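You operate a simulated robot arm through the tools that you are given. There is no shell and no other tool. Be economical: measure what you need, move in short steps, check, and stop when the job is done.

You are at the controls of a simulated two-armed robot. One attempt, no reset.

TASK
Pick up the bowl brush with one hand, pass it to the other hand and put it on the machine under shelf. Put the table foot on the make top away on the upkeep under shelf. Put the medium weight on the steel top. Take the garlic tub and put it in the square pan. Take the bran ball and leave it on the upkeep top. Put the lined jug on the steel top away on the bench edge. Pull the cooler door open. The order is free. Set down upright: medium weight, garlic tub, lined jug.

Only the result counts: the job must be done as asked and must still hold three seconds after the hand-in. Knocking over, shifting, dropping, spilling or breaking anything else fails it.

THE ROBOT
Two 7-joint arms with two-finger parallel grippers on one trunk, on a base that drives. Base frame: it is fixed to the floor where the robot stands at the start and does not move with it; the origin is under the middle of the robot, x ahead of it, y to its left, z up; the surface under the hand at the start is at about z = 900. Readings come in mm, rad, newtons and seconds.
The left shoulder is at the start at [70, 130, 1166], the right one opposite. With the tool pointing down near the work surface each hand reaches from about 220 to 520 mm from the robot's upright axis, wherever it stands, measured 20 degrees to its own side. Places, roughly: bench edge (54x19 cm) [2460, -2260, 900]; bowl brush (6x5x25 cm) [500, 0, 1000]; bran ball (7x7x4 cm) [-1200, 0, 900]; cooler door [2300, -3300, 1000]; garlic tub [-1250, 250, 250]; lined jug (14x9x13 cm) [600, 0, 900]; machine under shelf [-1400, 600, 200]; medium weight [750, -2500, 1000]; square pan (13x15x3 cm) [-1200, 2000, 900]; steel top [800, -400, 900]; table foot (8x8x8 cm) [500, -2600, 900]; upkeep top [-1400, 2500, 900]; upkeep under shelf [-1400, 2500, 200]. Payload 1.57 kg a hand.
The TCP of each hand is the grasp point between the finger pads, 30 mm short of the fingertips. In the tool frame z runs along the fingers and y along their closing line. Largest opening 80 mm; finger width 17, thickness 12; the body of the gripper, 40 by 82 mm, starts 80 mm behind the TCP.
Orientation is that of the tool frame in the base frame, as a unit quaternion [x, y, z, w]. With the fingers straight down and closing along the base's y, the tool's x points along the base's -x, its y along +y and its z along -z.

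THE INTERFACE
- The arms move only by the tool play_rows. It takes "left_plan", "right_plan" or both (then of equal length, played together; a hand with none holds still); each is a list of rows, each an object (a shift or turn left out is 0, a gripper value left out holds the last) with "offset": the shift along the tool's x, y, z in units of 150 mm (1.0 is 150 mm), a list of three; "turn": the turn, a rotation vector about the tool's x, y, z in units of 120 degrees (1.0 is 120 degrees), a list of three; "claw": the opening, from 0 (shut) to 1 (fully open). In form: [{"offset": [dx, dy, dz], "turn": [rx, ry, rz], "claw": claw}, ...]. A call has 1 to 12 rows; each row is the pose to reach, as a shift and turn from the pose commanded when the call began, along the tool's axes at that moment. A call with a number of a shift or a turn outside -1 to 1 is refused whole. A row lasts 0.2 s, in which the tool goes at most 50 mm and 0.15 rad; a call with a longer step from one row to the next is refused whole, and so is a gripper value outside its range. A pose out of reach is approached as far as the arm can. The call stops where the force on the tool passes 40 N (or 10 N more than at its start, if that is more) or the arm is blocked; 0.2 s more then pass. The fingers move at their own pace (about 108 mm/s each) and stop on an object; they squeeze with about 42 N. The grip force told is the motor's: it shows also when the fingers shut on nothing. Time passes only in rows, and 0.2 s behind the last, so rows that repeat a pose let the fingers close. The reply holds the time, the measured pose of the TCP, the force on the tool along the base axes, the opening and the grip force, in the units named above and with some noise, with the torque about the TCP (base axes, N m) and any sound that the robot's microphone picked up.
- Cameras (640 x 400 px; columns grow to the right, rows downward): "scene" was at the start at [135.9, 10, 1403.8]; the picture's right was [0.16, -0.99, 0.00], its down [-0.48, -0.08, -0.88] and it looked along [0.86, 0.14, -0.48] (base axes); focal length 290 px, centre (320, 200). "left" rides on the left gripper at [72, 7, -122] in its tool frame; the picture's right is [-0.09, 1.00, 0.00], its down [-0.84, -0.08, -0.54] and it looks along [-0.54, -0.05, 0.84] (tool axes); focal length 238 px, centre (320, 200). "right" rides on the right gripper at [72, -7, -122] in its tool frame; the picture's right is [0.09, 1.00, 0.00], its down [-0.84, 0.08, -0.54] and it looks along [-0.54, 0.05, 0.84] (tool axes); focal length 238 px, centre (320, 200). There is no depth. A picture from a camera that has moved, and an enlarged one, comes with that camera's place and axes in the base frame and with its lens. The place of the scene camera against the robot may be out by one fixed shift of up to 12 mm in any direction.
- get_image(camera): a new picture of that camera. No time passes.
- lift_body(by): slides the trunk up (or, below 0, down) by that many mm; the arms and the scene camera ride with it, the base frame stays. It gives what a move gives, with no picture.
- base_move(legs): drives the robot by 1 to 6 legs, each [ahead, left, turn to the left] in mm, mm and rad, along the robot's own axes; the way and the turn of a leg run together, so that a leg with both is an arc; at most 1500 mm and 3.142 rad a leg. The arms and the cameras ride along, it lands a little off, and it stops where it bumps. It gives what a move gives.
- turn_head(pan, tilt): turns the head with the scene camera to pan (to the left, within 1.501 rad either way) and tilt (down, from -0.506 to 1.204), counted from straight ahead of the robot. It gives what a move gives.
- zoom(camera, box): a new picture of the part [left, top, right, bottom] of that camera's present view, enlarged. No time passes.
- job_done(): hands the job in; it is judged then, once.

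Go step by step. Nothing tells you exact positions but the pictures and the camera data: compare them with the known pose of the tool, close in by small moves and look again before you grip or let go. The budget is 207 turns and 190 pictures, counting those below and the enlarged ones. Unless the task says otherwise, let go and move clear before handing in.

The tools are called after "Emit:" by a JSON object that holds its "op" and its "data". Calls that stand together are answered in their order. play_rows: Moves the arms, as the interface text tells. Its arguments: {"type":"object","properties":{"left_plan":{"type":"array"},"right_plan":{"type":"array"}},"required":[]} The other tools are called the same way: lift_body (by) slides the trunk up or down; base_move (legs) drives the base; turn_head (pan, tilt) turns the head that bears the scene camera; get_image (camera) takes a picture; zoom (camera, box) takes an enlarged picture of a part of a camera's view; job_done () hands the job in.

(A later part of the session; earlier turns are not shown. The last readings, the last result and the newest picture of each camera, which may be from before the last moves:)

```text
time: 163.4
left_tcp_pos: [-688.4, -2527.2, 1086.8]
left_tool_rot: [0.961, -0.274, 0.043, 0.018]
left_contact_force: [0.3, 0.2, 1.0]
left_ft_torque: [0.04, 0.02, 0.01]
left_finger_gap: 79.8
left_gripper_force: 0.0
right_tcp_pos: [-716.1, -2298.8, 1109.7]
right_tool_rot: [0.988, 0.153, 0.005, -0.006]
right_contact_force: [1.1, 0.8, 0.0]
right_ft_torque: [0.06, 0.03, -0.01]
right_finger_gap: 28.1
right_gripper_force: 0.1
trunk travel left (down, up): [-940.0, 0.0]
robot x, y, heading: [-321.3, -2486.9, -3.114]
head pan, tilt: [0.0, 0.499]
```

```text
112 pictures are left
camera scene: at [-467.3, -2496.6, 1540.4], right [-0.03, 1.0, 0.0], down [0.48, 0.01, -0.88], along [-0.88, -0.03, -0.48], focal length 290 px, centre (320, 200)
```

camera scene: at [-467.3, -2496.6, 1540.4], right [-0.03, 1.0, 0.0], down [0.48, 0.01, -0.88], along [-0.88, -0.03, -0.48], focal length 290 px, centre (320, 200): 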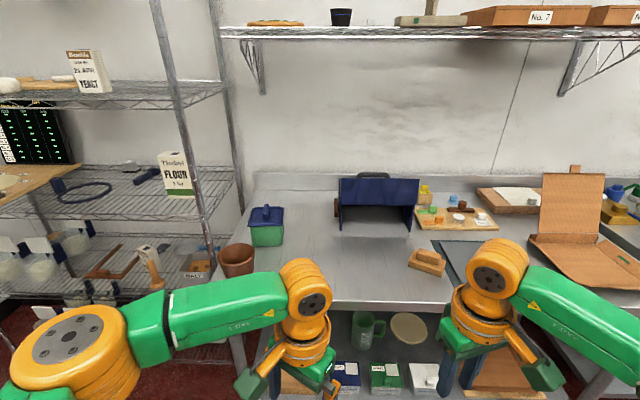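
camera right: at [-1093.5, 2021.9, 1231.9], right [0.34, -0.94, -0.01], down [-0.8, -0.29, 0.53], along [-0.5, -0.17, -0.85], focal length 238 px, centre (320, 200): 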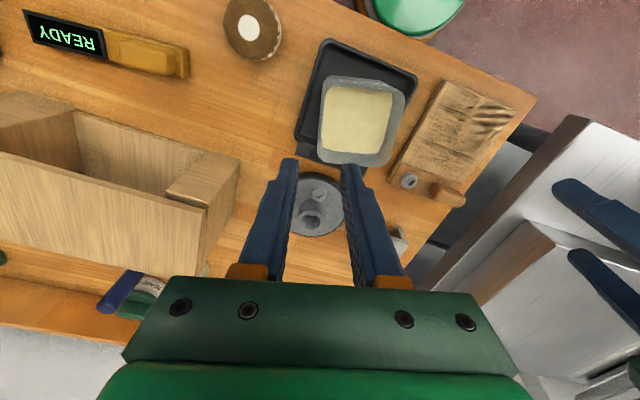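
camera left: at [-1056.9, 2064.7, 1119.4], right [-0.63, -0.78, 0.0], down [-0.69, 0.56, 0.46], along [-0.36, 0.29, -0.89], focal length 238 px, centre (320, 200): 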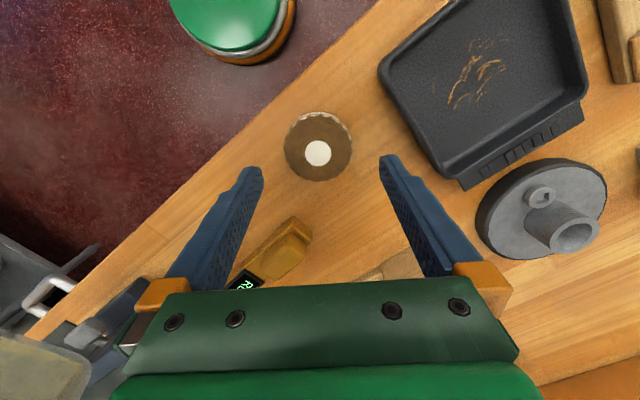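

Emit:
{"op": "base_move", "data": {"legs": [[0, 0, 1.557], [0, 0, 1.557]]}}

Emit:
{"op": "get_image", "data": {"camera": "scene"}}

```text
time: 171.4
left_tcp_pos: [44.6, -2457.7, 1087.0]
left_tool_rot: [0.287, 0.957, 0.02, -0.043]
left_contact_force: [0.6, 0.7, -0.4]
left_ft_torque: [0.02, 0.02, 0.01]
left_finger_gap: 80.0
left_gripper_force: 0.0
right_tcp_pos: [67.3, -2687.8, 1108.9]
right_tool_rot: [-0.138, 0.99, -0.004, -0.004]
right_contact_force: [-0.3, 0.5, 0.2]
right_ft_torque: [-0.04, 0.0, -0.04]
right_finger_gap: 27.7
right_gripper_force: 0.2
trunk travel left (down, up): [-940.0, 0.0]
robot x, y, heading: [-321.9, -2488.0, 0.008]
head pan, tilt: [0.0, 0.499]
```

```text
111 pictures are left
camera scene: at [-184.9, -2492.7, 1540.5], right [0.0, -1.0, 0.0], down [-0.48, 0.0, -0.88], along [0.88, 0.0, -0.48], focal length 290 px, centre (320, 200)
```

scene: 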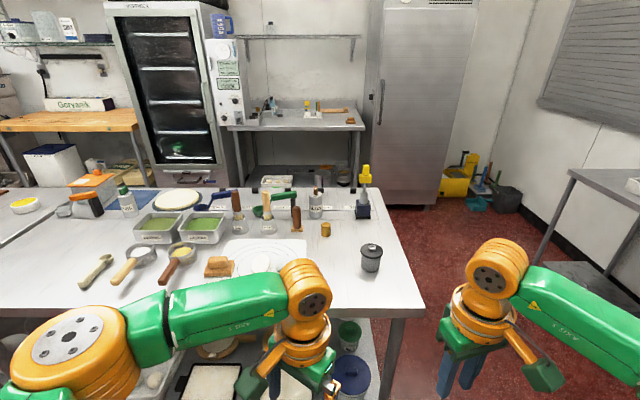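

Emit:
{"op": "zoom", "data": {"camera": "scene", "box": [200, 170, 440, 310]}}

Emit:
{"op": "zoom", "data": {"camera": "scene", "box": [60, 170, 260, 300]}}

Emit:
{"op": "zoom", "data": {"camera": "scene", "box": [220, 0, 480, 210]}}

```text
2.67 times, centred on (320, 240) of scene
camera zoom: at [-184.9, -2492.7, 1540.5], right [0.0, -1.0, 0.0], down [-0.48, 0.0, -0.88], along [0.88, 0.0, -0.48], focal length 772 px, centre (320, 93)
```

zoom: 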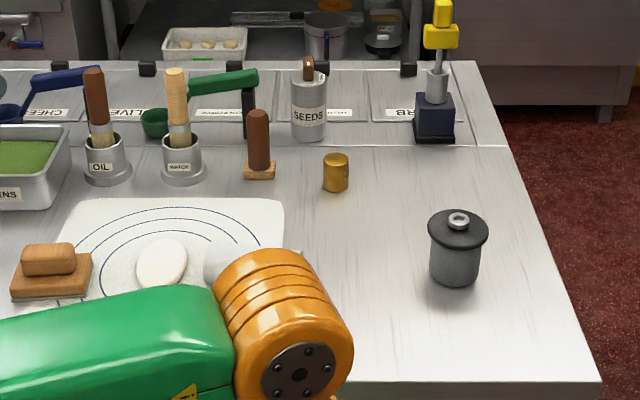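

```text
3.08 times, centred on (160, 235) of scene
camera zoom: at [-184.9, -2492.7, 1540.5], right [0.0, -1.0, 0.0], down [-0.48, 0.0, -0.88], along [0.88, 0.0, -0.48], focal length 891 px, centre (812, 92)
```

zoom: 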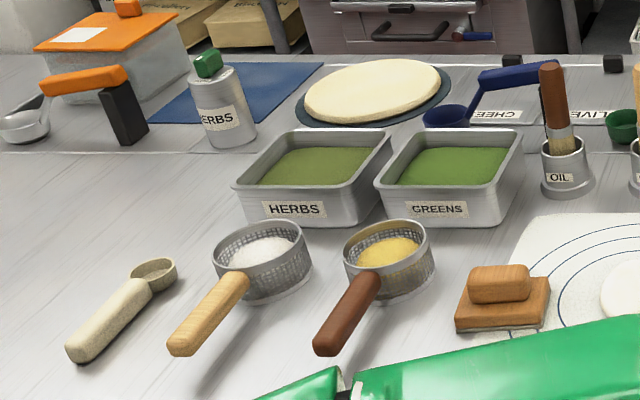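

```text
1.90 times, centred on (350, 105) of scene
camera zoom: at [-184.9, -2492.7, 1540.5], right [0.0, -1.0, 0.0], down [-0.48, 0.0, -0.88], along [0.88, 0.0, -0.48], focal length 552 px, centre (263, 381)
```

zoom: 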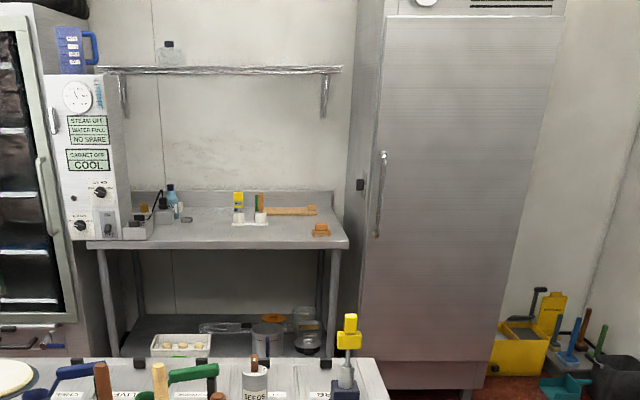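

The table foot (grey cylinder with dark flange) is at about (523, -2657); the brass weight at about (727, -2515). I drive closer and look.

Emit:
{"op": "base_move", "data": {"legs": [[340, -90, -0.008]]}}

Emit:
{"op": "turn_head", "data": {"pan": 0.0, "tilt": 0.75}}

Emit:
{"op": "get_image", "data": {"camera": "scene"}}

Emit:
{"op": "get_image", "data": {"camera": "right"}}

```text
time: 173.7
left_tcp_pos: [386.8, -2551.0, 1087.8]
left_tool_rot: [0.291, 0.956, 0.019, -0.041]
left_contact_force: [0.1, -0.5, 0.6]
left_ft_torque: [0.01, -0.04, 0.0]
left_finger_gap: 80.0
left_gripper_force: 0.1
right_tcp_pos: [405.5, -2781.7, 1110.4]
right_tool_rot: [-0.134, 0.991, -0.005, -0.003]
right_contact_force: [-1.2, 0.1, 0.0]
right_ft_torque: [0.02, -0.02, 0.02]
right_finger_gap: 27.8
right_gripper_force: 0.0
trunk travel left (down, up): [-940.0, 0.0]
robot x, y, heading: [22.5, -2577.3, -0.004]
head pan, tilt: [0.0, 0.499]
```

```text
time: 174.5
left_tcp_pos: [387.2, -2552.1, 1086.0]
left_tool_rot: [0.292, 0.955, 0.019, -0.042]
left_contact_force: [-0.2, -0.1, -0.3]
left_ft_torque: [0.04, -0.03, 0.0]
left_finger_gap: 80.0
left_gripper_force: 0.0
right_tcp_pos: [409.1, -2782.7, 1109.9]
right_tool_rot: [-0.134, 0.991, -0.005, -0.003]
right_contact_force: [-0.3, 0.1, 0.8]
right_ft_torque: [-0.03, -0.01, 0.0]
right_finger_gap: 28.0
right_gripper_force: 0.0
trunk travel left (down, up): [-940.0, 0.0]
robot x, y, heading: [24.2, -2576.3, -0.005]
head pan, tilt: [0.0, 0.75]
```

```text
107 pictures are left
camera scene: at [150.5, -2584.5, 1518.6], right [-0.01, -1.0, 0.0], down [-0.68, 0.01, -0.73], along [0.73, -0.01, -0.68], focal length 290 px, centre (320, 200)
```

scene: 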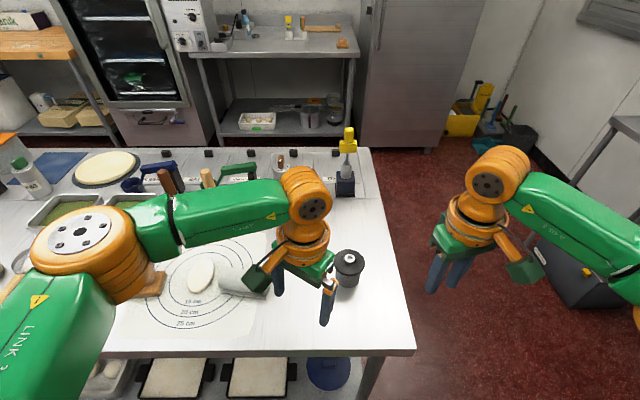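

```text
106 pictures are left
camera right: at [342.6, -2806.5, 1231.6], right [-0.35, 0.94, -0.01], down [0.79, 0.3, 0.53], along [0.5, 0.18, -0.85], focal length 238 px, centre (320, 200)
```

right: 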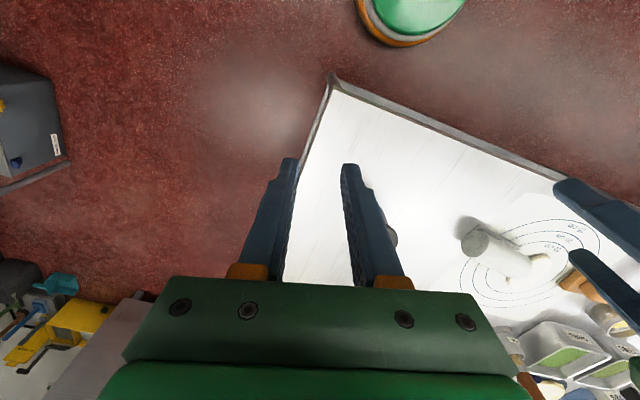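

Emit:
{"op": "base_move", "data": {"legs": [[40, 60, 0]]}}

Emit:
{"op": "play_rows", "data": {"right_plan": [{"offset": [-0.2, 0.1, 0], "claw": 1}, {"offset": [-0.4, 0.2, 0]}, {"offset": [-0.617, 0.307, 0]}, {"offset": [-0.617, 0.307, 0]}]}}

Emit:
{"op": "get_image", "data": {"camera": "right"}}

Emit:
{"op": "get_image", "data": {"camera": "scene"}}

```text
time: 175.5
left_tcp_pos: [423.5, -2498.3, 1088.6]
left_tool_rot: [0.291, 0.955, 0.024, -0.042]
left_contact_force: [0.9, -0.7, -0.4]
left_ft_torque: [0.05, -0.03, 0.01]
left_finger_gap: 80.2
left_gripper_force: 0.1
right_tcp_pos: [444.4, -2729.9, 1108.8]
right_tool_rot: [-0.135, 0.991, -0.002, -0.002]
right_contact_force: [-0.3, -0.5, -0.5]
right_ft_torque: [0.03, 0.0, 0.04]
right_finger_gap: 28.0
right_gripper_force: 0.0
trunk travel left (down, up): [-940.0, 0.0]
robot x, y, heading: [53.6, -2518.3, -0.003]
head pan, tilt: [0.0, 0.75]
```

```text
time: 176.5
left_tcp_pos: [429.0, -2490.7, 1087.5]
left_tool_rot: [0.291, 0.956, 0.018, -0.042]
left_contact_force: [0.2, -0.5, 0.6]
left_ft_torque: [0.01, -0.01, -0.01]
left_finger_gap: 80.0
left_gripper_force: 0.0
right_tcp_pos: [527.0, -2653.4, 1106.7]
right_tool_rot: [-0.134, 0.991, -0.006, -0.005]
right_contact_force: [-0.2, -0.8, -0.2]
right_ft_torque: [0.0, -0.02, -0.02]
right_finger_gap: 80.1
right_gripper_force: 0.0
trunk travel left (down, up): [-940.0, 0.0]
robot x, y, heading: [62.5, -2518.8, -0.003]
head pan, tilt: [0.0, 0.75]
```

```text
105 pictures are left
camera right: at [460.9, -2677.1, 1229.7], right [-0.35, 0.94, -0.01], down [0.79, 0.3, 0.53], along [0.5, 0.18, -0.85], focal length 238 px, centre (320, 200)
```

right: 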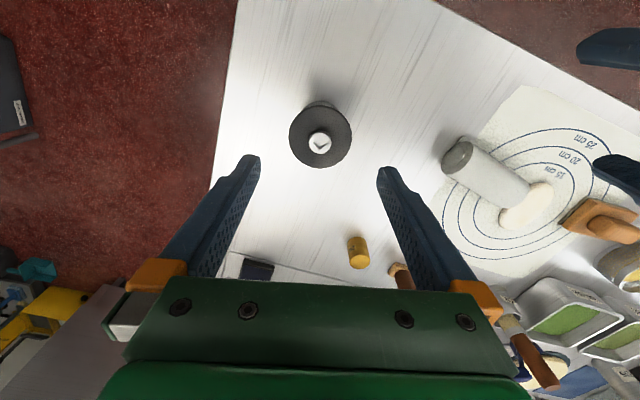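

```text
104 pictures are left
camera scene: at [191.5, -2523.8, 1518.4], right [-0.01, -1.0, 0.0], down [-0.68, 0.0, -0.73], along [0.73, -0.01, -0.68], focal length 290 px, centre (320, 200)
```

scene: 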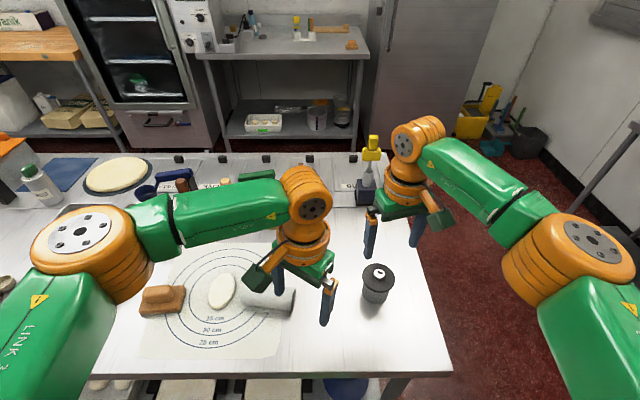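

Emit:
{"op": "play_rows", "data": {"right_plan": [{"offset": [-0.048, 0, 0.25]}, {"offset": [-0.048, 0, 0.5]}, {"offset": [-0.048, 0, 0.65]}, {"offset": [-0.048, 0, 0.65]}]}}

Emit:
{"op": "get_image", "data": {"camera": "right"}}

```text
time: 177.5
left_tcp_pos: [428.4, -2491.8, 1088.5]
left_tool_rot: [0.292, 0.955, 0.019, -0.041]
left_contact_force: [0.5, -0.9, -0.3]
left_ft_torque: [-0.03, -0.03, 0.01]
left_finger_gap: 80.0
left_gripper_force: 0.0
right_tcp_pos: [533.0, -2652.4, 1011.5]
right_tool_rot: [-0.135, 0.991, -0.005, -0.005]
right_contact_force: [-0.2, -0.3, -0.6]
right_ft_torque: [0.02, 0.0, 0.01]
right_finger_gap: 80.0
right_gripper_force: 0.1
trunk travel left (down, up): [-940.0, 0.0]
robot x, y, heading: [61.3, -2519.4, -0.01]
head pan, tilt: [0.0, 0.75]
```

```text
103 pictures are left
camera right: at [466.4, -2676.8, 1134.4], right [-0.35, 0.94, -0.01], down [0.79, 0.3, 0.53], along [0.5, 0.18, -0.85], focal length 238 px, centre (320, 200)
```

right: 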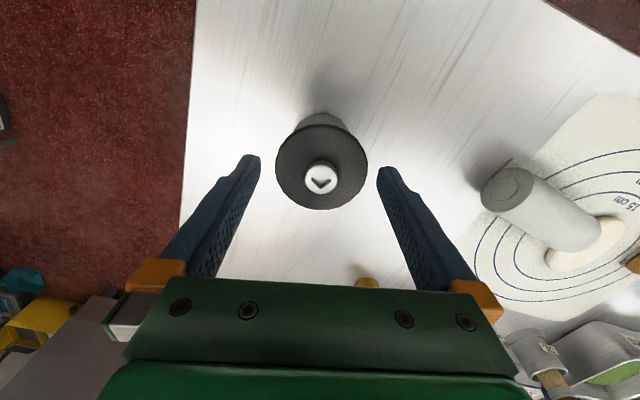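

Emit:
{"op": "play_rows", "data": {"right_plan": [{"offset": [0, 0.01, 0.12]}, {"offset": [0, 0.01, 0.22]}, {"offset": [0, 0.01, 0.22]}, {"offset": [0, 0.01, 0.22], "claw": 0}, {"offset": [0, 0.01, 0.22], "claw": 0}, {"offset": [0, 0.01, 0.22], "claw": 0}]}}

Emit:
{"op": "get_image", "data": {"camera": "right"}}

```text
time: 178.9
left_tcp_pos: [429.2, -2491.3, 1086.1]
left_tool_rot: [0.292, 0.955, 0.019, -0.043]
left_contact_force: [0.0, -0.5, 0.0]
left_ft_torque: [0.04, 0.01, 0.01]
left_finger_gap: 79.9
left_gripper_force: 0.0
right_tcp_pos: [528.3, -2651.7, 978.7]
right_tool_rot: [-0.134, 0.991, -0.004, -0.004]
right_contact_force: [0.0, 1.7, 0.9]
right_ft_torque: [0.03, -0.06, 0.01]
right_finger_gap: 69.1
right_gripper_force: 41.7
right hand out of reach, approached as far as the arm can: row 2, 3, 4, 5, 6
trunk travel left (down, up): [-940.0, 0.0]
robot x, y, heading: [61.3, -2520.9, -0.005]
head pan, tilt: [0.0, 0.75]
```

```text
102 pictures are left
camera right: at [462.2, -2676.4, 1100.3], right [-0.35, 0.94, -0.01], down [0.79, 0.3, 0.53], along [0.5, 0.18, -0.85], focal length 238 px, centre (320, 200)
```

right: 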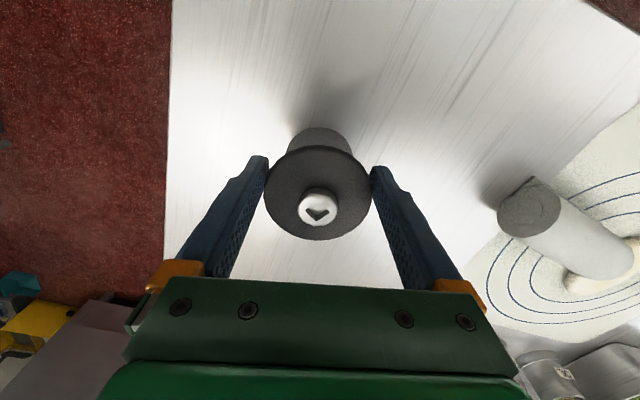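

Emit:
{"op": "play_rows", "data": {"right_plan": [{"offset": [0, 0, -0.15]}, {"offset": [0, 0, -0.35]}, {"offset": [0, 0, -0.55]}, {"offset": [0, 0, -0.7]}, {"offset": [0, 0, -0.7]}]}}

Emit:
{"op": "get_image", "data": {"camera": "right"}}

Emit:
{"op": "get_image", "data": {"camera": "left"}}

```text
time: 180.1
left_tcp_pos: [430.1, -2492.0, 1086.7]
left_tool_rot: [0.292, 0.955, 0.019, -0.043]
left_contact_force: [0.5, 0.1, 0.3]
left_ft_torque: [0.02, 0.02, 0.0]
left_finger_gap: 80.1
left_gripper_force: 0.0
right_tcp_pos: [532.1, -2651.2, 1084.0]
right_tool_rot: [-0.134, 0.991, -0.004, -0.004]
right_contact_force: [-0.4, 0.2, -2.9]
right_ft_torque: [-0.01, 0.04, 0.02]
right_finger_gap: 69.0
right_gripper_force: 42.3
trunk travel left (down, up): [-940.0, 0.0]
robot x, y, heading: [61.7, -2518.5, -0.003]
head pan, tilt: [0.0, 0.75]
```

```text
101 pictures are left
camera right: at [467.2, -2675.5, 1206.1], right [-0.35, 0.94, -0.01], down [0.79, 0.3, 0.53], along [0.5, 0.18, -0.85], focal length 238 px, centre (320, 200)
```

right: 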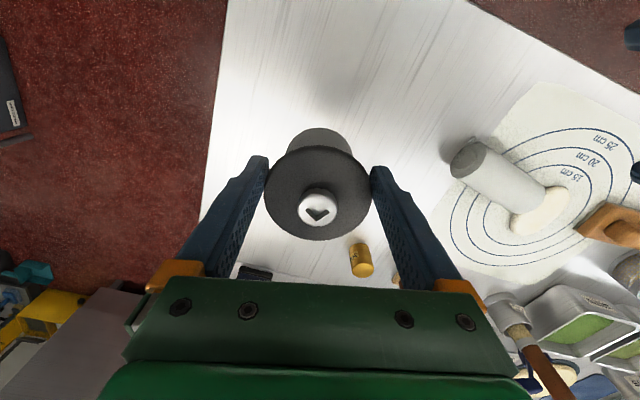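

```text
100 pictures are left
camera left: at [381.8, -2453.6, 1215.4], right [0.63, 0.77, 0.0], down [0.69, -0.56, 0.46], along [0.36, -0.29, -0.89], focal length 238 px, centre (320, 200)
```

left: 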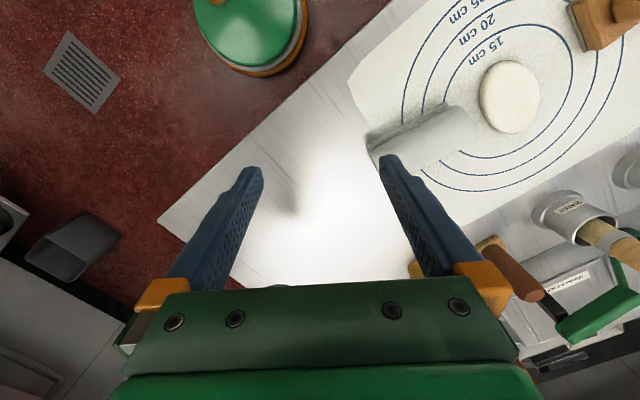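

Foot is held. Now I shift right, tuck the right hand up, and straighten the left hand to reach the brass weight at about (722, -2511).

Emit:
{"op": "base_move", "data": {"legs": [[0, -95, 0.003]]}}

Emit:
{"op": "play_rows", "data": {"left_plan": [{"offset": [0.07, 0.1, 0], "turn": [0, 0, -0.07]}, {"offset": [0.14, 0.2, 0], "turn": [0, 0, -0.14]}, {"offset": [0.2, 0.3, 0], "turn": [0, 0, -0.21]}, {"offset": [0.28, 0.42, 0], "turn": [0, 0, -0.27]}, {"offset": [0.28, 0.42, 0], "turn": [0, 0, -0.283]}, {"offset": [0.28, 0.42, 0], "turn": [0, 0, -0.283]}], "right_plan": [{"offset": [0.1, 0.03, -0.12]}, {"offset": [0.2, 0.06, -0.24]}, {"offset": [0.3, 0.09, -0.36]}, {"offset": [0.385, 0.106, -0.47]}, {"offset": [0.385, 0.106, -0.47]}, {"offset": [0.385, 0.106, -0.47]}]}}

Emit:
{"op": "play_rows", "data": {"left_plan": [{"offset": [-0.1, 0, 0], "turn": [0, -0.065, 0]}, {"offset": [-0.2, 0, 0], "turn": [0, -0.13, 0]}, {"offset": [-0.3, 0, 0], "turn": [0, -0.195, 0]}, {"offset": [-0.4, 0, 0], "turn": [0, -0.26, 0]}, {"offset": [-0.5, 0, 0], "turn": [0, -0.325, 0]}, {"offset": [-0.6, 0, 0], "turn": [0, -0.39, 0]}, {"offset": [-0.6, 0, 0], "turn": [0, -0.39, 0]}]}}

Emit:
{"op": "get_image", "data": {"camera": "left"}}

Emit:
{"op": "get_image", "data": {"camera": "scene"}}

```text
time: 181.2
left_tcp_pos: [428.3, -2578.8, 1087.1]
left_tool_rot: [0.29, 0.956, 0.015, -0.042]
left_contact_force: [1.2, 0.6, -0.3]
left_ft_torque: [-0.06, 0.01, -0.01]
left_finger_gap: 79.9
left_gripper_force: 0.0
right_tcp_pos: [532.8, -2737.0, 1083.2]
right_tool_rot: [-0.137, 0.991, -0.008, -0.006]
right_contact_force: [-0.2, 0.3, -3.5]
right_ft_torque: [-0.05, 0.05, -0.03]
right_finger_gap: 69.1
right_gripper_force: 42.7
trunk travel left (down, up): [-940.0, 0.0]
robot x, y, heading: [61.4, -2616.9, -0.005]
head pan, tilt: [0.0, 0.75]
```

```text
time: 182.6
left_tcp_pos: [427.6, -2510.1, 1090.4]
left_tool_rot: [-0.002, 0.999, 0.031, -0.035]
left_contact_force: [-0.3, -1.2, -0.3]
left_ft_torque: [0.0, -0.01, -0.02]
left_finger_gap: 79.8
left_gripper_force: 0.1
right_tcp_pos: [474.7, -2743.8, 1154.1]
right_tool_rot: [-0.138, 0.99, -0.004, -0.004]
right_contact_force: [0.7, -0.6, -3.6]
right_ft_torque: [-0.03, 0.03, 0.0]
right_finger_gap: 69.0
right_gripper_force: 42.0
trunk travel left (down, up): [-940.0, 0.0]
robot x, y, heading: [60.0, -2614.0, -0.004]
head pan, tilt: [0.0, 0.75]
```

```text
time: 184.2
left_tcp_pos: [519.5, -2509.9, 1084.5]
left_tool_rot: [0.01, 0.93, 0.029, 0.365]
left_contact_force: [0.9, 0.5, -0.1]
left_ft_torque: [0.04, -0.02, -0.01]
left_finger_gap: 80.0
left_gripper_force: 0.1
right_tcp_pos: [473.8, -2742.6, 1153.2]
right_tool_rot: [-0.137, 0.991, -0.005, -0.005]
right_contact_force: [0.1, 0.0, -3.5]
right_ft_torque: [-0.03, 0.06, -0.03]
right_finger_gap: 69.1
right_gripper_force: 42.2
trunk travel left (down, up): [-940.0, 0.0]
robot x, y, heading: [60.3, -2616.4, -0.003]
head pan, tilt: [0.0, 0.75]
```

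```text
99 pictures are left
camera left: at [383.3, -2505.9, 1126.7], right [0.07, 0.99, 0.12], down [0.25, -0.14, 0.96], along [0.97, -0.03, -0.25], focal length 238 px, centre (320, 200)
```

left: 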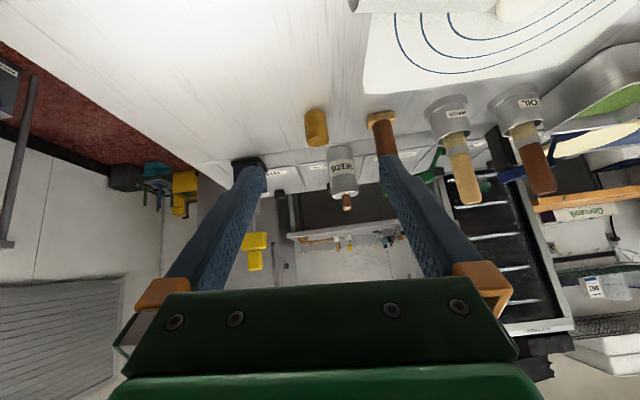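

```text
98 pictures are left
camera scene: at [191.2, -2620.5, 1518.4], right [0.0, -1.0, 0.0], down [-0.68, 0.0, -0.73], along [0.73, 0.0, -0.68], focal length 290 px, centre (320, 200)
```

scene: 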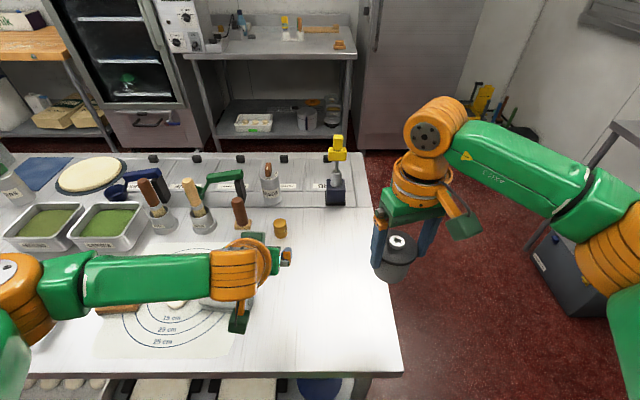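

Emit:
{"op": "base_move", "data": {"legs": [[35, 0, 0]]}}

Emit:
{"op": "play_rows", "data": {"left_plan": [{"offset": [-0.03, -0.03, 0.25]}, {"offset": [-0.07, -0.07, 0.5]}, {"offset": [-0.07, -0.07, 0.8]}, {"offset": [-0.07, -0.07, 0.8]}]}}

Emit:
{"op": "get_image", "data": {"camera": "left"}}

Emit:
{"op": "get_image", "data": {"camera": "scene"}}

```text
time: 185.1
left_tcp_pos: [547.6, -2508.8, 1089.0]
left_tool_rot: [0.011, 0.929, 0.029, 0.368]
left_contact_force: [-0.8, -0.5, 0.7]
left_ft_torque: [-0.02, -0.02, 0.03]
left_finger_gap: 79.8
left_gripper_force: 0.0
right_tcp_pos: [503.2, -2742.2, 1156.3]
right_tool_rot: [-0.136, 0.991, -0.006, -0.002]
right_contact_force: [-1.4, -0.9, -2.3]
right_ft_torque: [0.01, -0.01, -0.01]
right_finger_gap: 68.7
right_gripper_force: 42.2
trunk travel left (down, up): [-940.0, 0.0]
robot x, y, heading: [96.1, -2613.4, -0.004]
head pan, tilt: [0.0, 0.75]
```

```text
time: 186.1
left_tcp_pos: [645.0, -2515.0, 1002.8]
left_tool_rot: [0.011, 0.931, 0.028, 0.364]
left_contact_force: [0.3, -0.5, 0.5]
left_ft_torque: [-0.01, -0.01, -0.01]
left_finger_gap: 80.1
left_gripper_force: 0.0
right_tcp_pos: [511.8, -2742.4, 1153.6]
right_tool_rot: [-0.137, 0.99, -0.004, -0.005]
right_contact_force: [0.4, 0.4, -3.0]
right_ft_torque: [-0.01, 0.0, -0.01]
right_finger_gap: 69.1
right_gripper_force: 41.9
trunk travel left (down, up): [-940.0, 0.0]
robot x, y, heading: [98.5, -2614.7, -0.004]
head pan, tilt: [0.0, 0.75]
```

```text
97 pictures are left
camera left: at [509.4, -2511.8, 1044.6], right [0.07, 0.99, 0.12], down [0.25, -0.14, 0.96], along [0.97, -0.03, -0.25], focal length 238 px, centre (320, 200)
```

left: 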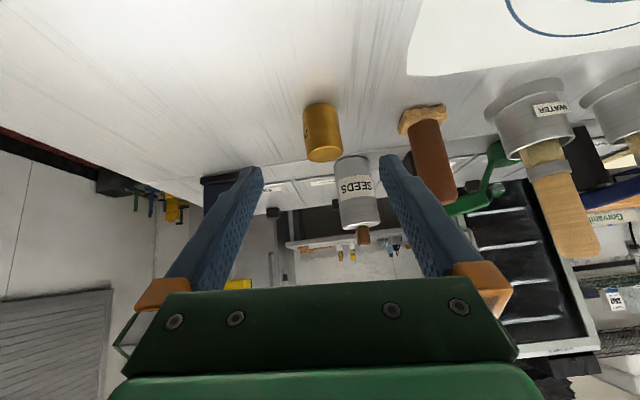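

```text
96 pictures are left
camera scene: at [227.8, -2620.4, 1518.3], right [0.0, -1.0, 0.0], down [-0.68, 0.0, -0.73], along [0.73, 0.0, -0.68], focal length 290 px, centre (320, 200)
```

scene: 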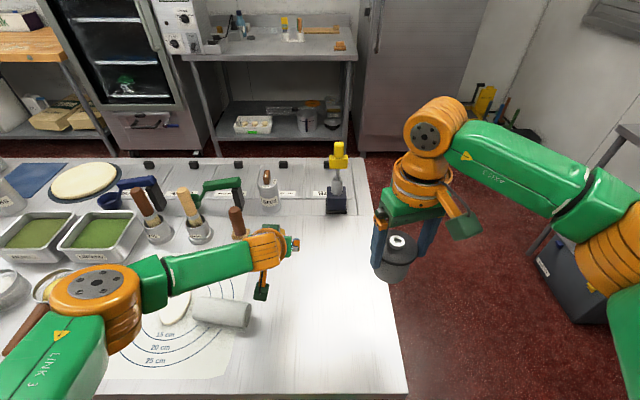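

Emit:
{"op": "play_rows", "data": {"left_plan": [{"offset": [-0.018, 0.01, 0.2]}, {"offset": [-0.018, 0.01, 0.4]}, {"offset": [-0.018, 0.01, 0.56]}, {"offset": [-0.018, 0.01, 0.56]}]}}

Emit:
{"op": "get_image", "data": {"camera": "left"}}

```text
time: 187.1
left_tcp_pos: [674.4, -2506.3, 956.3]
left_tool_rot: [0.01, 0.931, 0.029, 0.365]
left_contact_force: [0.6, 0.1, 0.2]
left_ft_torque: [0.0, 0.03, -0.02]
left_finger_gap: 80.3
left_gripper_force: 0.0
left hand out of reach, approached as far as the arm can: row 2, 3, 4
right_tcp_pos: [509.3, -2740.7, 1155.1]
right_tool_rot: [-0.136, 0.991, -0.005, -0.005]
right_contact_force: [-1.0, -0.3, -3.9]
right_ft_torque: [0.0, 0.01, -0.04]
right_finger_gap: 68.9
right_gripper_force: 41.8
trunk travel left (down, up): [-940.0, 0.0]
robot x, y, heading: [96.2, -2617.3, -0.001]
head pan, tilt: [0.0, 0.75]
```

```text
95 pictures are left
camera left: at [539.4, -2501.8, 997.2], right [0.07, 0.99, 0.12], down [0.25, -0.14, 0.96], along [0.97, -0.03, -0.25], focal length 238 px, centre (320, 200)
```

left: 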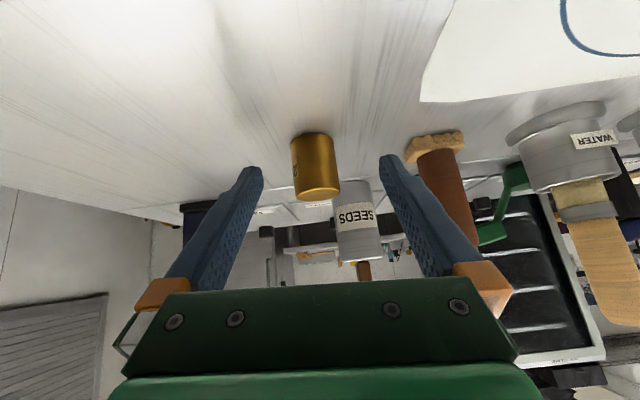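

Emit:
{"op": "play_rows", "data": {"left_plan": [{"offset": [-0.13, 0.0, -0.2]}, {"offset": [-0.27, 0.0, -0.37]}, {"offset": [-0.27, 0.0, -0.37]}]}}

Emit:
{"op": "lift_body", "data": {"by": -70}}

Emit:
{"op": "get_image", "data": {"camera": "left"}}

```text
time: 187.9
left_tcp_pos: [667.3, -2508.6, 1024.6]
left_tool_rot: [0.01, 0.931, 0.029, 0.364]
left_contact_force: [0.1, -0.2, -0.7]
left_ft_torque: [0.0, -0.01, 0.03]
left_finger_gap: 79.9
left_gripper_force: 0.2
right_tcp_pos: [509.6, -2742.7, 1154.0]
right_tool_rot: [-0.137, 0.991, -0.004, -0.004]
right_contact_force: [0.0, 0.5, -2.7]
right_ft_torque: [-0.01, 0.02, -0.01]
right_finger_gap: 68.9
right_gripper_force: 41.9
trunk travel left (down, up): [-940.0, 0.0]
robot x, y, heading: [94.7, -2615.5, -0.002]
head pan, tilt: [0.0, 0.75]
```

```text
time: 189.0
left_tcp_pos: [666.1, -2509.0, 955.5]
left_tool_rot: [0.01, 0.931, 0.029, 0.365]
left_contact_force: [0.8, 0.6, 0.3]
left_ft_torque: [0.0, 0.01, -0.01]
left_finger_gap: 80.3
left_gripper_force: 0.0
right_tcp_pos: [508.7, -2742.7, 1083.8]
right_tool_rot: [-0.137, 0.991, -0.006, -0.004]
right_contact_force: [-0.2, -0.4, -3.8]
right_ft_torque: [0.0, 0.03, 0.0]
right_finger_gap: 68.7
right_gripper_force: 42.0
trunk travel left (down, up): [-870.0, 70.0]
robot x, y, heading: [94.8, -2611.5, -0.003]
head pan, tilt: [0.0, 0.75]
```

```text
94 pictures are left
camera left: at [530.3, -2503.7, 996.1], right [0.06, 0.99, 0.12], down [0.25, -0.14, 0.96], along [0.97, -0.03, -0.25], focal length 238 px, centre (320, 200)
```

left: 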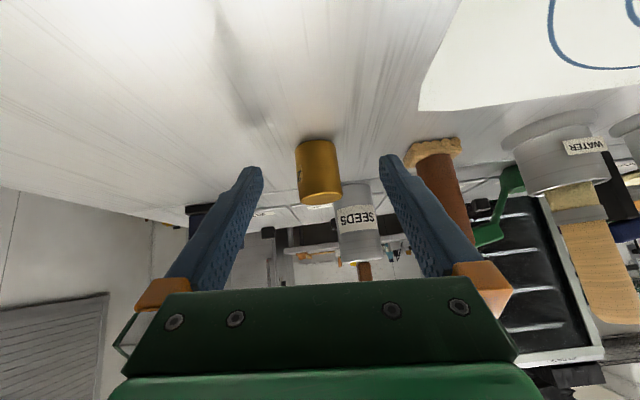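

Emit:
{"op": "play_rows", "data": {"left_plan": [{"offset": [-0.05, 0, 0.12]}, {"offset": [-0.1, 0, 0.24]}, {"offset": [-0.137, 0, 0.34]}, {"offset": [-0.137, 0, 0.34]}]}}

Emit:
{"op": "get_image", "data": {"camera": "left"}}

```text
time: 190.0
left_tcp_pos: [698.9, -2502.7, 934.7]
left_tool_rot: [0.011, 0.931, 0.028, 0.364]
left_contact_force: [-0.4, -0.1, 0.0]
left_ft_torque: [-0.02, 0.02, 0.01]
left_finger_gap: 79.7
left_gripper_force: 0.0
left hand out of reach, approached as far as the arm can: row 3, 4
right_tcp_pos: [509.6, -2741.7, 1083.3]
right_tool_rot: [-0.137, 0.991, -0.004, -0.005]
right_contact_force: [0.4, -0.2, -3.4]
right_ft_torque: [0.0, 0.08, 0.0]
right_finger_gap: 68.8
right_gripper_force: 42.1
trunk travel left (down, up): [-870.0, 70.0]
robot x, y, heading: [96.5, -2611.3, -0.001]
head pan, tilt: [0.0, 0.75]
```

```text
93 pictures are left
camera left: at [563.8, -2498.7, 977.0], right [0.07, 0.99, 0.12], down [0.25, -0.13, 0.96], along [0.97, -0.03, -0.25], focal length 238 px, centre (320, 200)
```

left: 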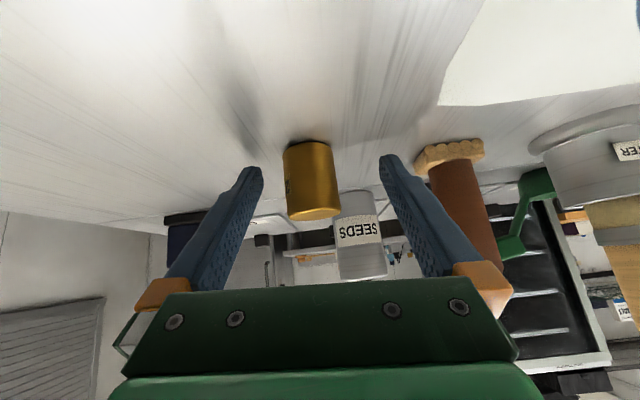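

Emit:
{"op": "base_move", "data": {"legs": [[14, -4, 0]]}}

Emit:
{"op": "get_image", "data": {"camera": "left"}}

```text
time: 190.7
left_tcp_pos: [711.7, -2506.7, 937.3]
left_tool_rot: [0.01, 0.93, 0.028, 0.365]
left_contact_force: [-0.7, 0.8, 0.0]
left_ft_torque: [0.01, 0.0, -0.02]
left_finger_gap: 80.2
left_gripper_force: 0.0
right_tcp_pos: [521.1, -2745.5, 1084.0]
right_tool_rot: [-0.136, 0.991, -0.005, -0.004]
right_contact_force: [-0.5, 0.0, -3.2]
right_ft_torque: [-0.01, 0.05, 0.01]
right_finger_gap: 68.9
right_gripper_force: 41.8
trunk travel left (down, up): [-870.0, 70.0]
robot x, y, heading: [110.5, -2620.2, -0.004]
head pan, tilt: [0.0, 0.75]
```

```text
92 pictures are left
camera left: at [575.3, -2502.2, 978.3], right [0.06, 0.99, 0.12], down [0.24, -0.13, 0.96], along [0.97, -0.03, -0.25], focal length 238 px, centre (320, 200)
```

left: 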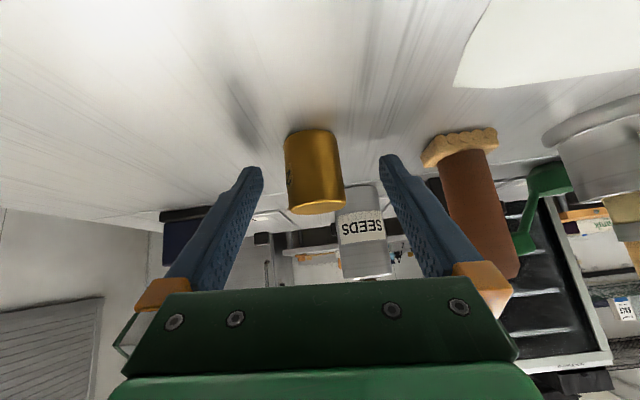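

Emit:
{"op": "play_rows", "data": {"left_plan": [{"claw": 0}, {"claw": 0}, {"claw": 0}, {"claw": 0}]}}

Emit:
{"op": "lift_body", "data": {"by": 60}}

Emit:
{"op": "get_image", "data": {"camera": "left"}}

```text
time: 191.7
left_tcp_pos: [713.6, -2506.5, 934.9]
left_tool_rot: [0.01, 0.931, 0.029, 0.364]
left_contact_force: [0.5, 0.2, 0.0]
left_ft_torque: [0.01, -0.01, -0.01]
left_finger_gap: 34.4
left_gripper_force: 41.8
right_tcp_pos: [523.7, -2745.8, 1082.5]
right_tool_rot: [-0.138, 0.99, -0.004, -0.005]
right_contact_force: [1.2, -1.8, -3.1]
right_ft_torque: [-0.04, 0.08, -0.02]
right_finger_gap: 68.7
right_gripper_force: 41.6
trunk travel left (down, up): [-870.0, 70.0]
robot x, y, heading: [108.4, -2618.2, 0.002]
head pan, tilt: [0.0, 0.75]
```

```text
time: 192.7
left_tcp_pos: [715.1, -2506.5, 994.8]
left_tool_rot: [0.01, 0.931, 0.029, 0.364]
left_contact_force: [0.7, -0.2, -2.2]
left_ft_torque: [-0.01, -0.02, 0.0]
left_finger_gap: 34.5
left_gripper_force: 41.3
right_tcp_pos: [523.6, -2745.8, 1143.6]
right_tool_rot: [-0.136, 0.991, -0.004, -0.006]
right_contact_force: [-0.2, 0.5, -3.3]
right_ft_torque: [0.02, 0.03, 0.03]
right_finger_gap: 68.8
right_gripper_force: 42.3
trunk travel left (down, up): [-930.0, 10.0]
robot x, y, heading: [109.6, -2617.6, -0.002]
head pan, tilt: [0.0, 0.75]
```

```text
91 pictures are left
camera left: at [578.3, -2502.8, 1036.8], right [0.06, 0.99, 0.12], down [0.25, -0.14, 0.96], along [0.97, -0.03, -0.25], focal length 238 px, centre (320, 200)
```

left: 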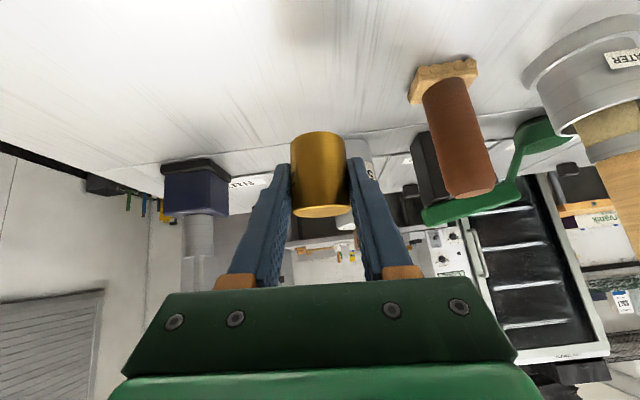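

Emit:
{"op": "zoom", "data": {"camera": "left", "box": [270, 110, 380, 230]}}

Emit:
{"op": "get_image", "data": {"camera": "scene"}}

```text
3.33 times, centred on (325, 170) of left
camera zoom: at [578.3, -2502.8, 1036.8], right [0.06, 0.99, 0.12], down [0.25, -0.14, 0.96], along [0.97, -0.03, -0.25], focal length 794 px, centre (303, 300)
```

zoom: 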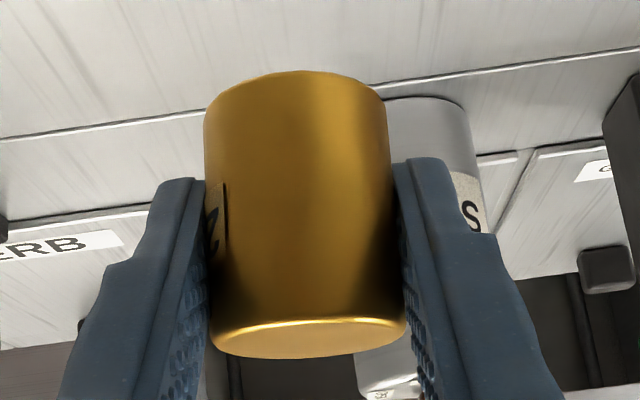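

```text
89 pictures are left
camera scene: at [241.4, -2624.4, 1508.3], right [0.0, -1.0, 0.0], down [-0.68, 0.0, -0.73], along [0.73, 0.0, -0.68], focal length 290 px, centre (320, 200)
```

scene: 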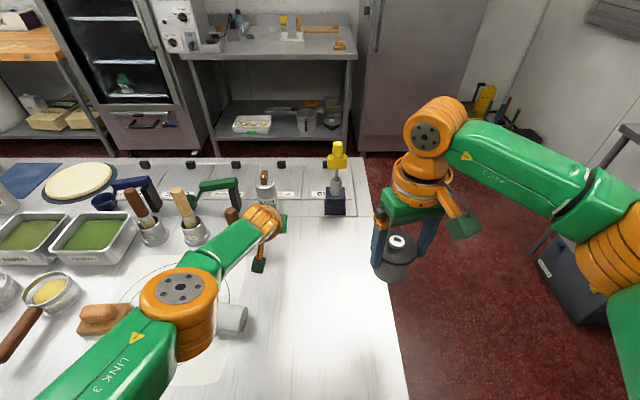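

Weight is held. I raise it a bit, back off, and drive to the steel table (y≈-350).

Emit:
{"op": "play_rows", "data": {"left_plan": [{"offset": [-0.13, 0, -0.2]}, {"offset": [-0.25, 0, -0.4]}, {"offset": [-0.25, 0, -0.6]}, {"offset": [-0.25, 0, -0.6]}]}}

Emit:
{"op": "base_move", "data": {"legs": [[-420, 0, 0], [0, 1150, 0], [0, 1120, 0]]}}

Emit:
{"op": "get_image", "data": {"camera": "scene"}}

```text
time: 193.7
left_tcp_pos: [683.0, -2512.7, 1087.0]
left_tool_rot: [0.01, 0.931, 0.028, 0.364]
left_contact_force: [0.9, -0.3, -1.8]
left_ft_torque: [0.01, 0.03, -0.01]
left_finger_gap: 34.1
left_gripper_force: 42.4
right_tcp_pos: [523.6, -2745.8, 1143.1]
right_tool_rot: [-0.136, 0.991, -0.005, -0.006]
right_contact_force: [0.5, 0.3, -4.3]
right_ft_torque: [0.02, 0.02, -0.02]
right_finger_gap: 68.7
right_gripper_force: 41.8
trunk travel left (down, up): [-930.0, 10.0]
robot x, y, heading: [113.3, -2623.2, 0.001]
head pan, tilt: [0.0, 0.75]
```

```text
time: 207.4
left_tcp_pos: [287.5, -171.2, 1086.7]
left_tool_rot: [0.013, 0.931, 0.028, 0.364]
left_contact_force: [-0.2, 0.7, -1.8]
left_ft_torque: [-0.01, 0.02, 0.02]
left_finger_gap: 34.4
left_gripper_force: 42.2
right_tcp_pos: [127.0, -402.6, 1142.9]
right_tool_rot: [-0.134, 0.991, -0.004, -0.005]
right_contact_force: [0.5, -0.3, -3.6]
right_ft_torque: [0.01, 0.06, -0.02]
right_finger_gap: 67.7
right_gripper_force: 42.1
trunk travel left (down, up): [-930.0, 10.0]
robot x, y, heading: [-285.1, -272.6, -0.009]
head pan, tilt: [0.0, 0.75]
```

```text
88 pictures are left
camera scene: at [-154.6, -279.8, 1508.3], right [-0.01, -1.0, 0.0], down [-0.68, 0.01, -0.73], along [0.73, 0.0, -0.68], focal length 290 px, centre (320, 200)
```

scene: 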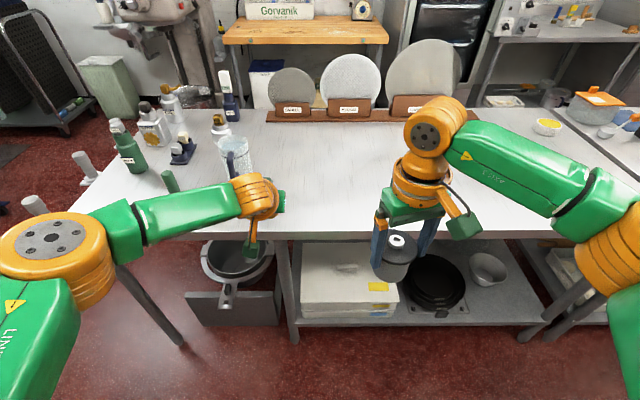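

Emit:
{"op": "base_move", "data": {"legs": [[300, -150, 0.009]]}}

Emit:
{"op": "get_image", "data": {"camera": "left"}}

Emit:
{"op": "get_image", "data": {"camera": "scene"}}

```text
time: 209.7
left_tcp_pos: [586.1, -309.6, 1087.0]
left_tool_rot: [0.008, 0.93, 0.029, 0.365]
left_contact_force: [-0.5, -0.1, -3.0]
left_ft_torque: [-0.02, 0.02, -0.01]
left_finger_gap: 34.4
left_gripper_force: 41.6
right_tcp_pos: [430.4, -544.9, 1144.7]
right_tool_rot: [-0.14, 0.99, -0.006, -0.004]
right_contact_force: [0.0, 0.5, -3.0]
right_ft_torque: [-0.02, 0.02, -0.02]
right_finger_gap: 67.8
right_gripper_force: 42.0
trunk travel left (down, up): [-930.0, 10.0]
robot x, y, heading: [17.1, -421.8, 0.002]
head pan, tilt: [0.0, 0.75]
```

```text
87 pictures are left
camera left: at [451.5, -307.5, 1129.5], right [0.06, 0.99, 0.12], down [0.25, -0.13, 0.96], along [0.97, -0.03, -0.25], focal length 238 px, centre (320, 200)
```

left: 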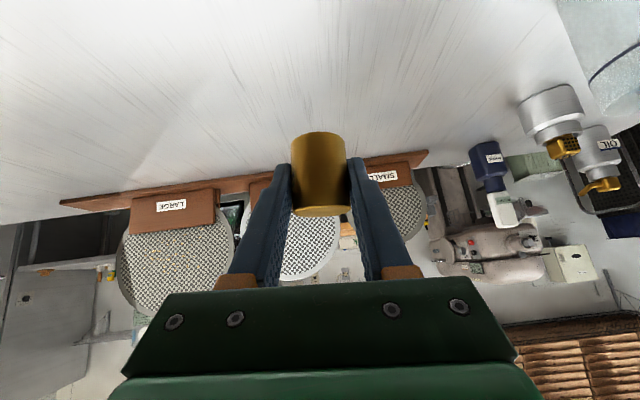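

```text
86 pictures are left
camera scene: at [145.3, -424.1, 1508.7], right [0.0, -1.0, 0.0], down [-0.68, 0.0, -0.73], along [0.73, 0.0, -0.68], focal length 290 px, centre (320, 200)
```

scene: 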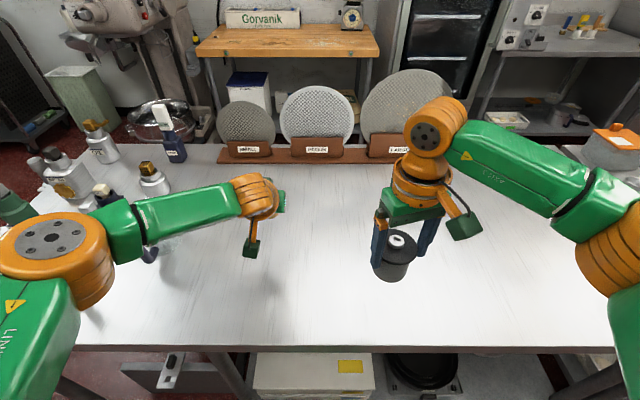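

The jug is close under the left forearm; I shift 150 mm further right before lowering.

Emit:
{"op": "base_move", "data": {"legs": [[0, -150, 0]]}}

Emit:
{"op": "play_rows", "data": {"left_plan": [{"offset": [0.14, 0, 0.15]}, {"offset": [0.28, 0, 0.3]}, {"offset": [0.42, 0, 0.45]}, {"offset": [0.56, 0, 0.6]}, {"offset": [0.64, 0, 0.69]}, {"offset": [0.64, 0, 0.69]}]}}

Emit:
{"op": "get_image", "data": {"camera": "left"}}

Emit:
{"op": "get_image", "data": {"camera": "scene"}}

```text
time: 211.0
left_tcp_pos: [590.1, -453.3, 1086.9]
left_tool_rot: [0.005, 0.931, 0.029, 0.363]
left_contact_force: [0.2, 1.0, -1.6]
left_ft_torque: [-0.02, -0.01, 0.02]
left_finger_gap: 34.5
left_gripper_force: 41.9
right_tcp_pos: [433.8, -687.5, 1143.1]
right_tool_rot: [-0.141, 0.99, -0.006, -0.005]
right_contact_force: [0.2, 0.9, -3.4]
right_ft_torque: [-0.04, 0.06, -0.02]
right_finger_gap: 67.8
right_gripper_force: 42.2
trunk travel left (down, up): [-930.0, 10.0]
robot x, y, heading: [17.2, -564.6, 0.008]
head pan, tilt: [0.0, 0.75]
```

```text
time: 212.4
left_tcp_pos: [589.6, -450.5, 946.1]
left_tool_rot: [0.006, 0.931, 0.03, 0.363]
left_contact_force: [1.1, 0.0, -1.4]
left_ft_torque: [-0.01, 0.0, 0.02]
left_finger_gap: 34.3
left_gripper_force: 42.0
right_tcp_pos: [433.6, -690.8, 1143.4]
right_tool_rot: [-0.14, 0.99, -0.003, -0.004]
right_contact_force: [-0.1, -0.9, -3.0]
right_ft_torque: [-0.01, 0.05, 0.03]
right_finger_gap: 67.8
right_gripper_force: 41.6
trunk travel left (down, up): [-930.0, 10.0]
robot x, y, heading: [16.4, -566.2, 0.01]
head pan, tilt: [0.0, 0.75]
```

```text
85 pictures are left
camera left: at [454.0, -447.3, 988.3], right [0.06, 0.99, 0.12], down [0.25, -0.13, 0.96], along [0.97, -0.02, -0.25], focal length 238 px, centre (320, 200)
```

left: 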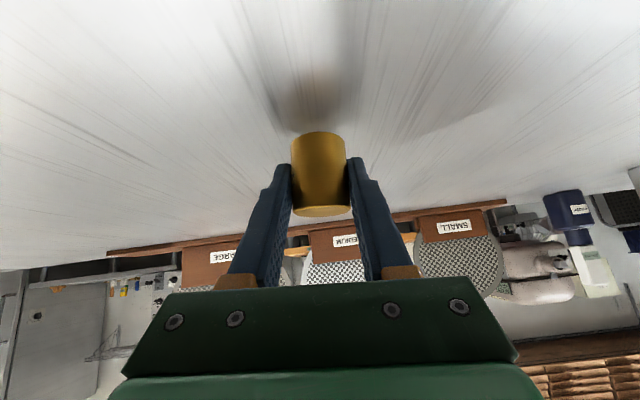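

```text
84 pictures are left
camera scene: at [149.0, -571.9, 1508.3], right [0.01, -1.0, 0.0], down [-0.68, 0.0, -0.73], along [0.73, 0.0, -0.68], focal length 290 px, centre (320, 200)
```

scene: 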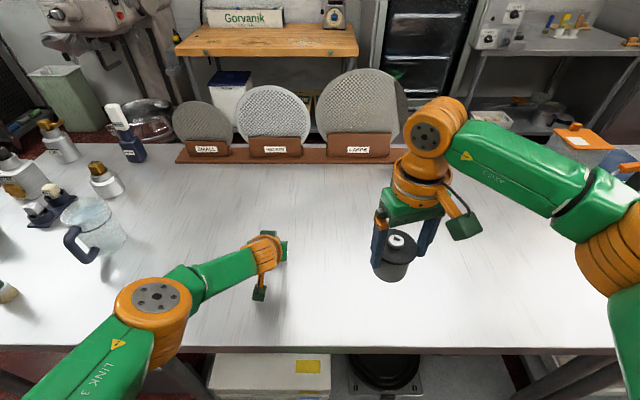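

Emit:
{"op": "play_rows", "data": {"left_plan": [{"offset": [0.015, 0, 0.017]}, {"offset": [0.03, 0, 0.033]}, {"offset": [0.045, 0, 0.05]}, {"offset": [0.052, 0, 0.056]}]}}

```text
time: 213.4
left_tcp_pos: [590.1, -448.5, 935.2]
left_tool_rot: [0.005, 0.931, 0.031, 0.364]
left_contact_force: [1.5, -0.5, 2.5]
left_ft_torque: [-0.06, -0.11, 0.05]
left_finger_gap: 34.4
left_gripper_force: 41.4
right_tcp_pos: [431.7, -692.1, 1144.4]
right_tool_rot: [-0.141, 0.99, -0.005, -0.004]
right_contact_force: [-0.6, 0.1, -3.0]
right_ft_torque: [-0.01, 0.05, 0.03]
right_finger_gap: 67.7
right_gripper_force: 41.6
trunk travel left (down, up): [-930.0, 10.0]
robot x, y, heading: [15.9, -566.5, 0.006]
head pan, tilt: [0.0, 0.75]
```

Emit:
{"op": "play_rows", "data": {"left_plan": [{"offset": [0.005, 0, 0.005]}, {"offset": [0.005, 0, 0.005], "claw": 0.6}, {"offset": [0.005, 0, 0.005], "claw": 1}, {"offset": [0.005, 0, 0.005]}, {"offset": [0, 0, -0.2]}, {"offset": [0, 0, -0.4]}, {"offset": [0, 0, -0.6]}, {"offset": [0, 0, -0.7]}]}}

Emit:
{"op": "get_image", "data": {"camera": "left"}}

Emit:
{"op": "get_image", "data": {"camera": "scene"}}

```text
time: 215.2
left_tcp_pos: [515.6, -453.8, 1012.1]
left_tool_rot: [0.006, 0.93, 0.031, 0.365]
left_contact_force: [0.8, 0.8, 0.7]
left_ft_torque: [0.0, 0.02, 0.01]
left_finger_gap: 80.1
left_gripper_force: 0.1
right_tcp_pos: [432.1, -691.5, 1144.1]
right_tool_rot: [-0.141, 0.99, -0.004, -0.005]
right_contact_force: [0.3, -0.2, -2.3]
right_ft_torque: [-0.01, 0.05, -0.03]
right_finger_gap: 67.7
right_gripper_force: 42.1
trunk travel left (down, up): [-930.0, 10.0]
robot x, y, heading: [15.1, -564.2, 0.001]
head pan, tilt: [0.0, 0.75]
```

```text
83 pictures are left
camera left: at [379.6, -450.2, 1054.3], right [0.06, 0.99, 0.12], down [0.25, -0.13, 0.96], along [0.97, -0.02, -0.25], focal length 238 px, centre (320, 200)
```

left: 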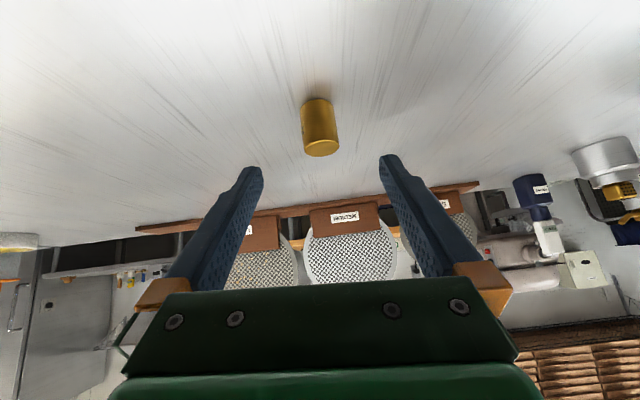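

```text
82 pictures are left
camera scene: at [148.1, -572.1, 1508.4], right [0.01, -1.0, 0.0], down [-0.68, 0.0, -0.73], along [0.73, 0.0, -0.68], focal length 290 px, centre (320, 200)
```

scene: 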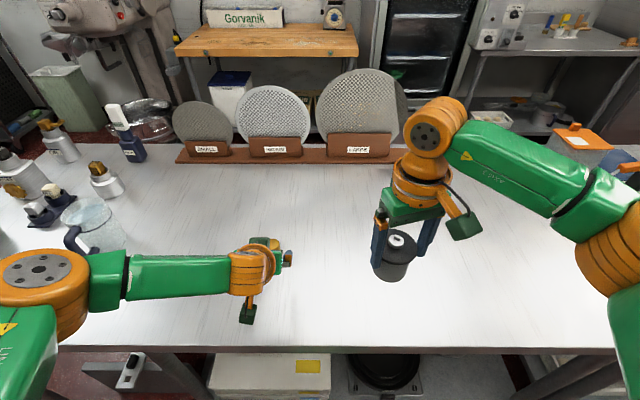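

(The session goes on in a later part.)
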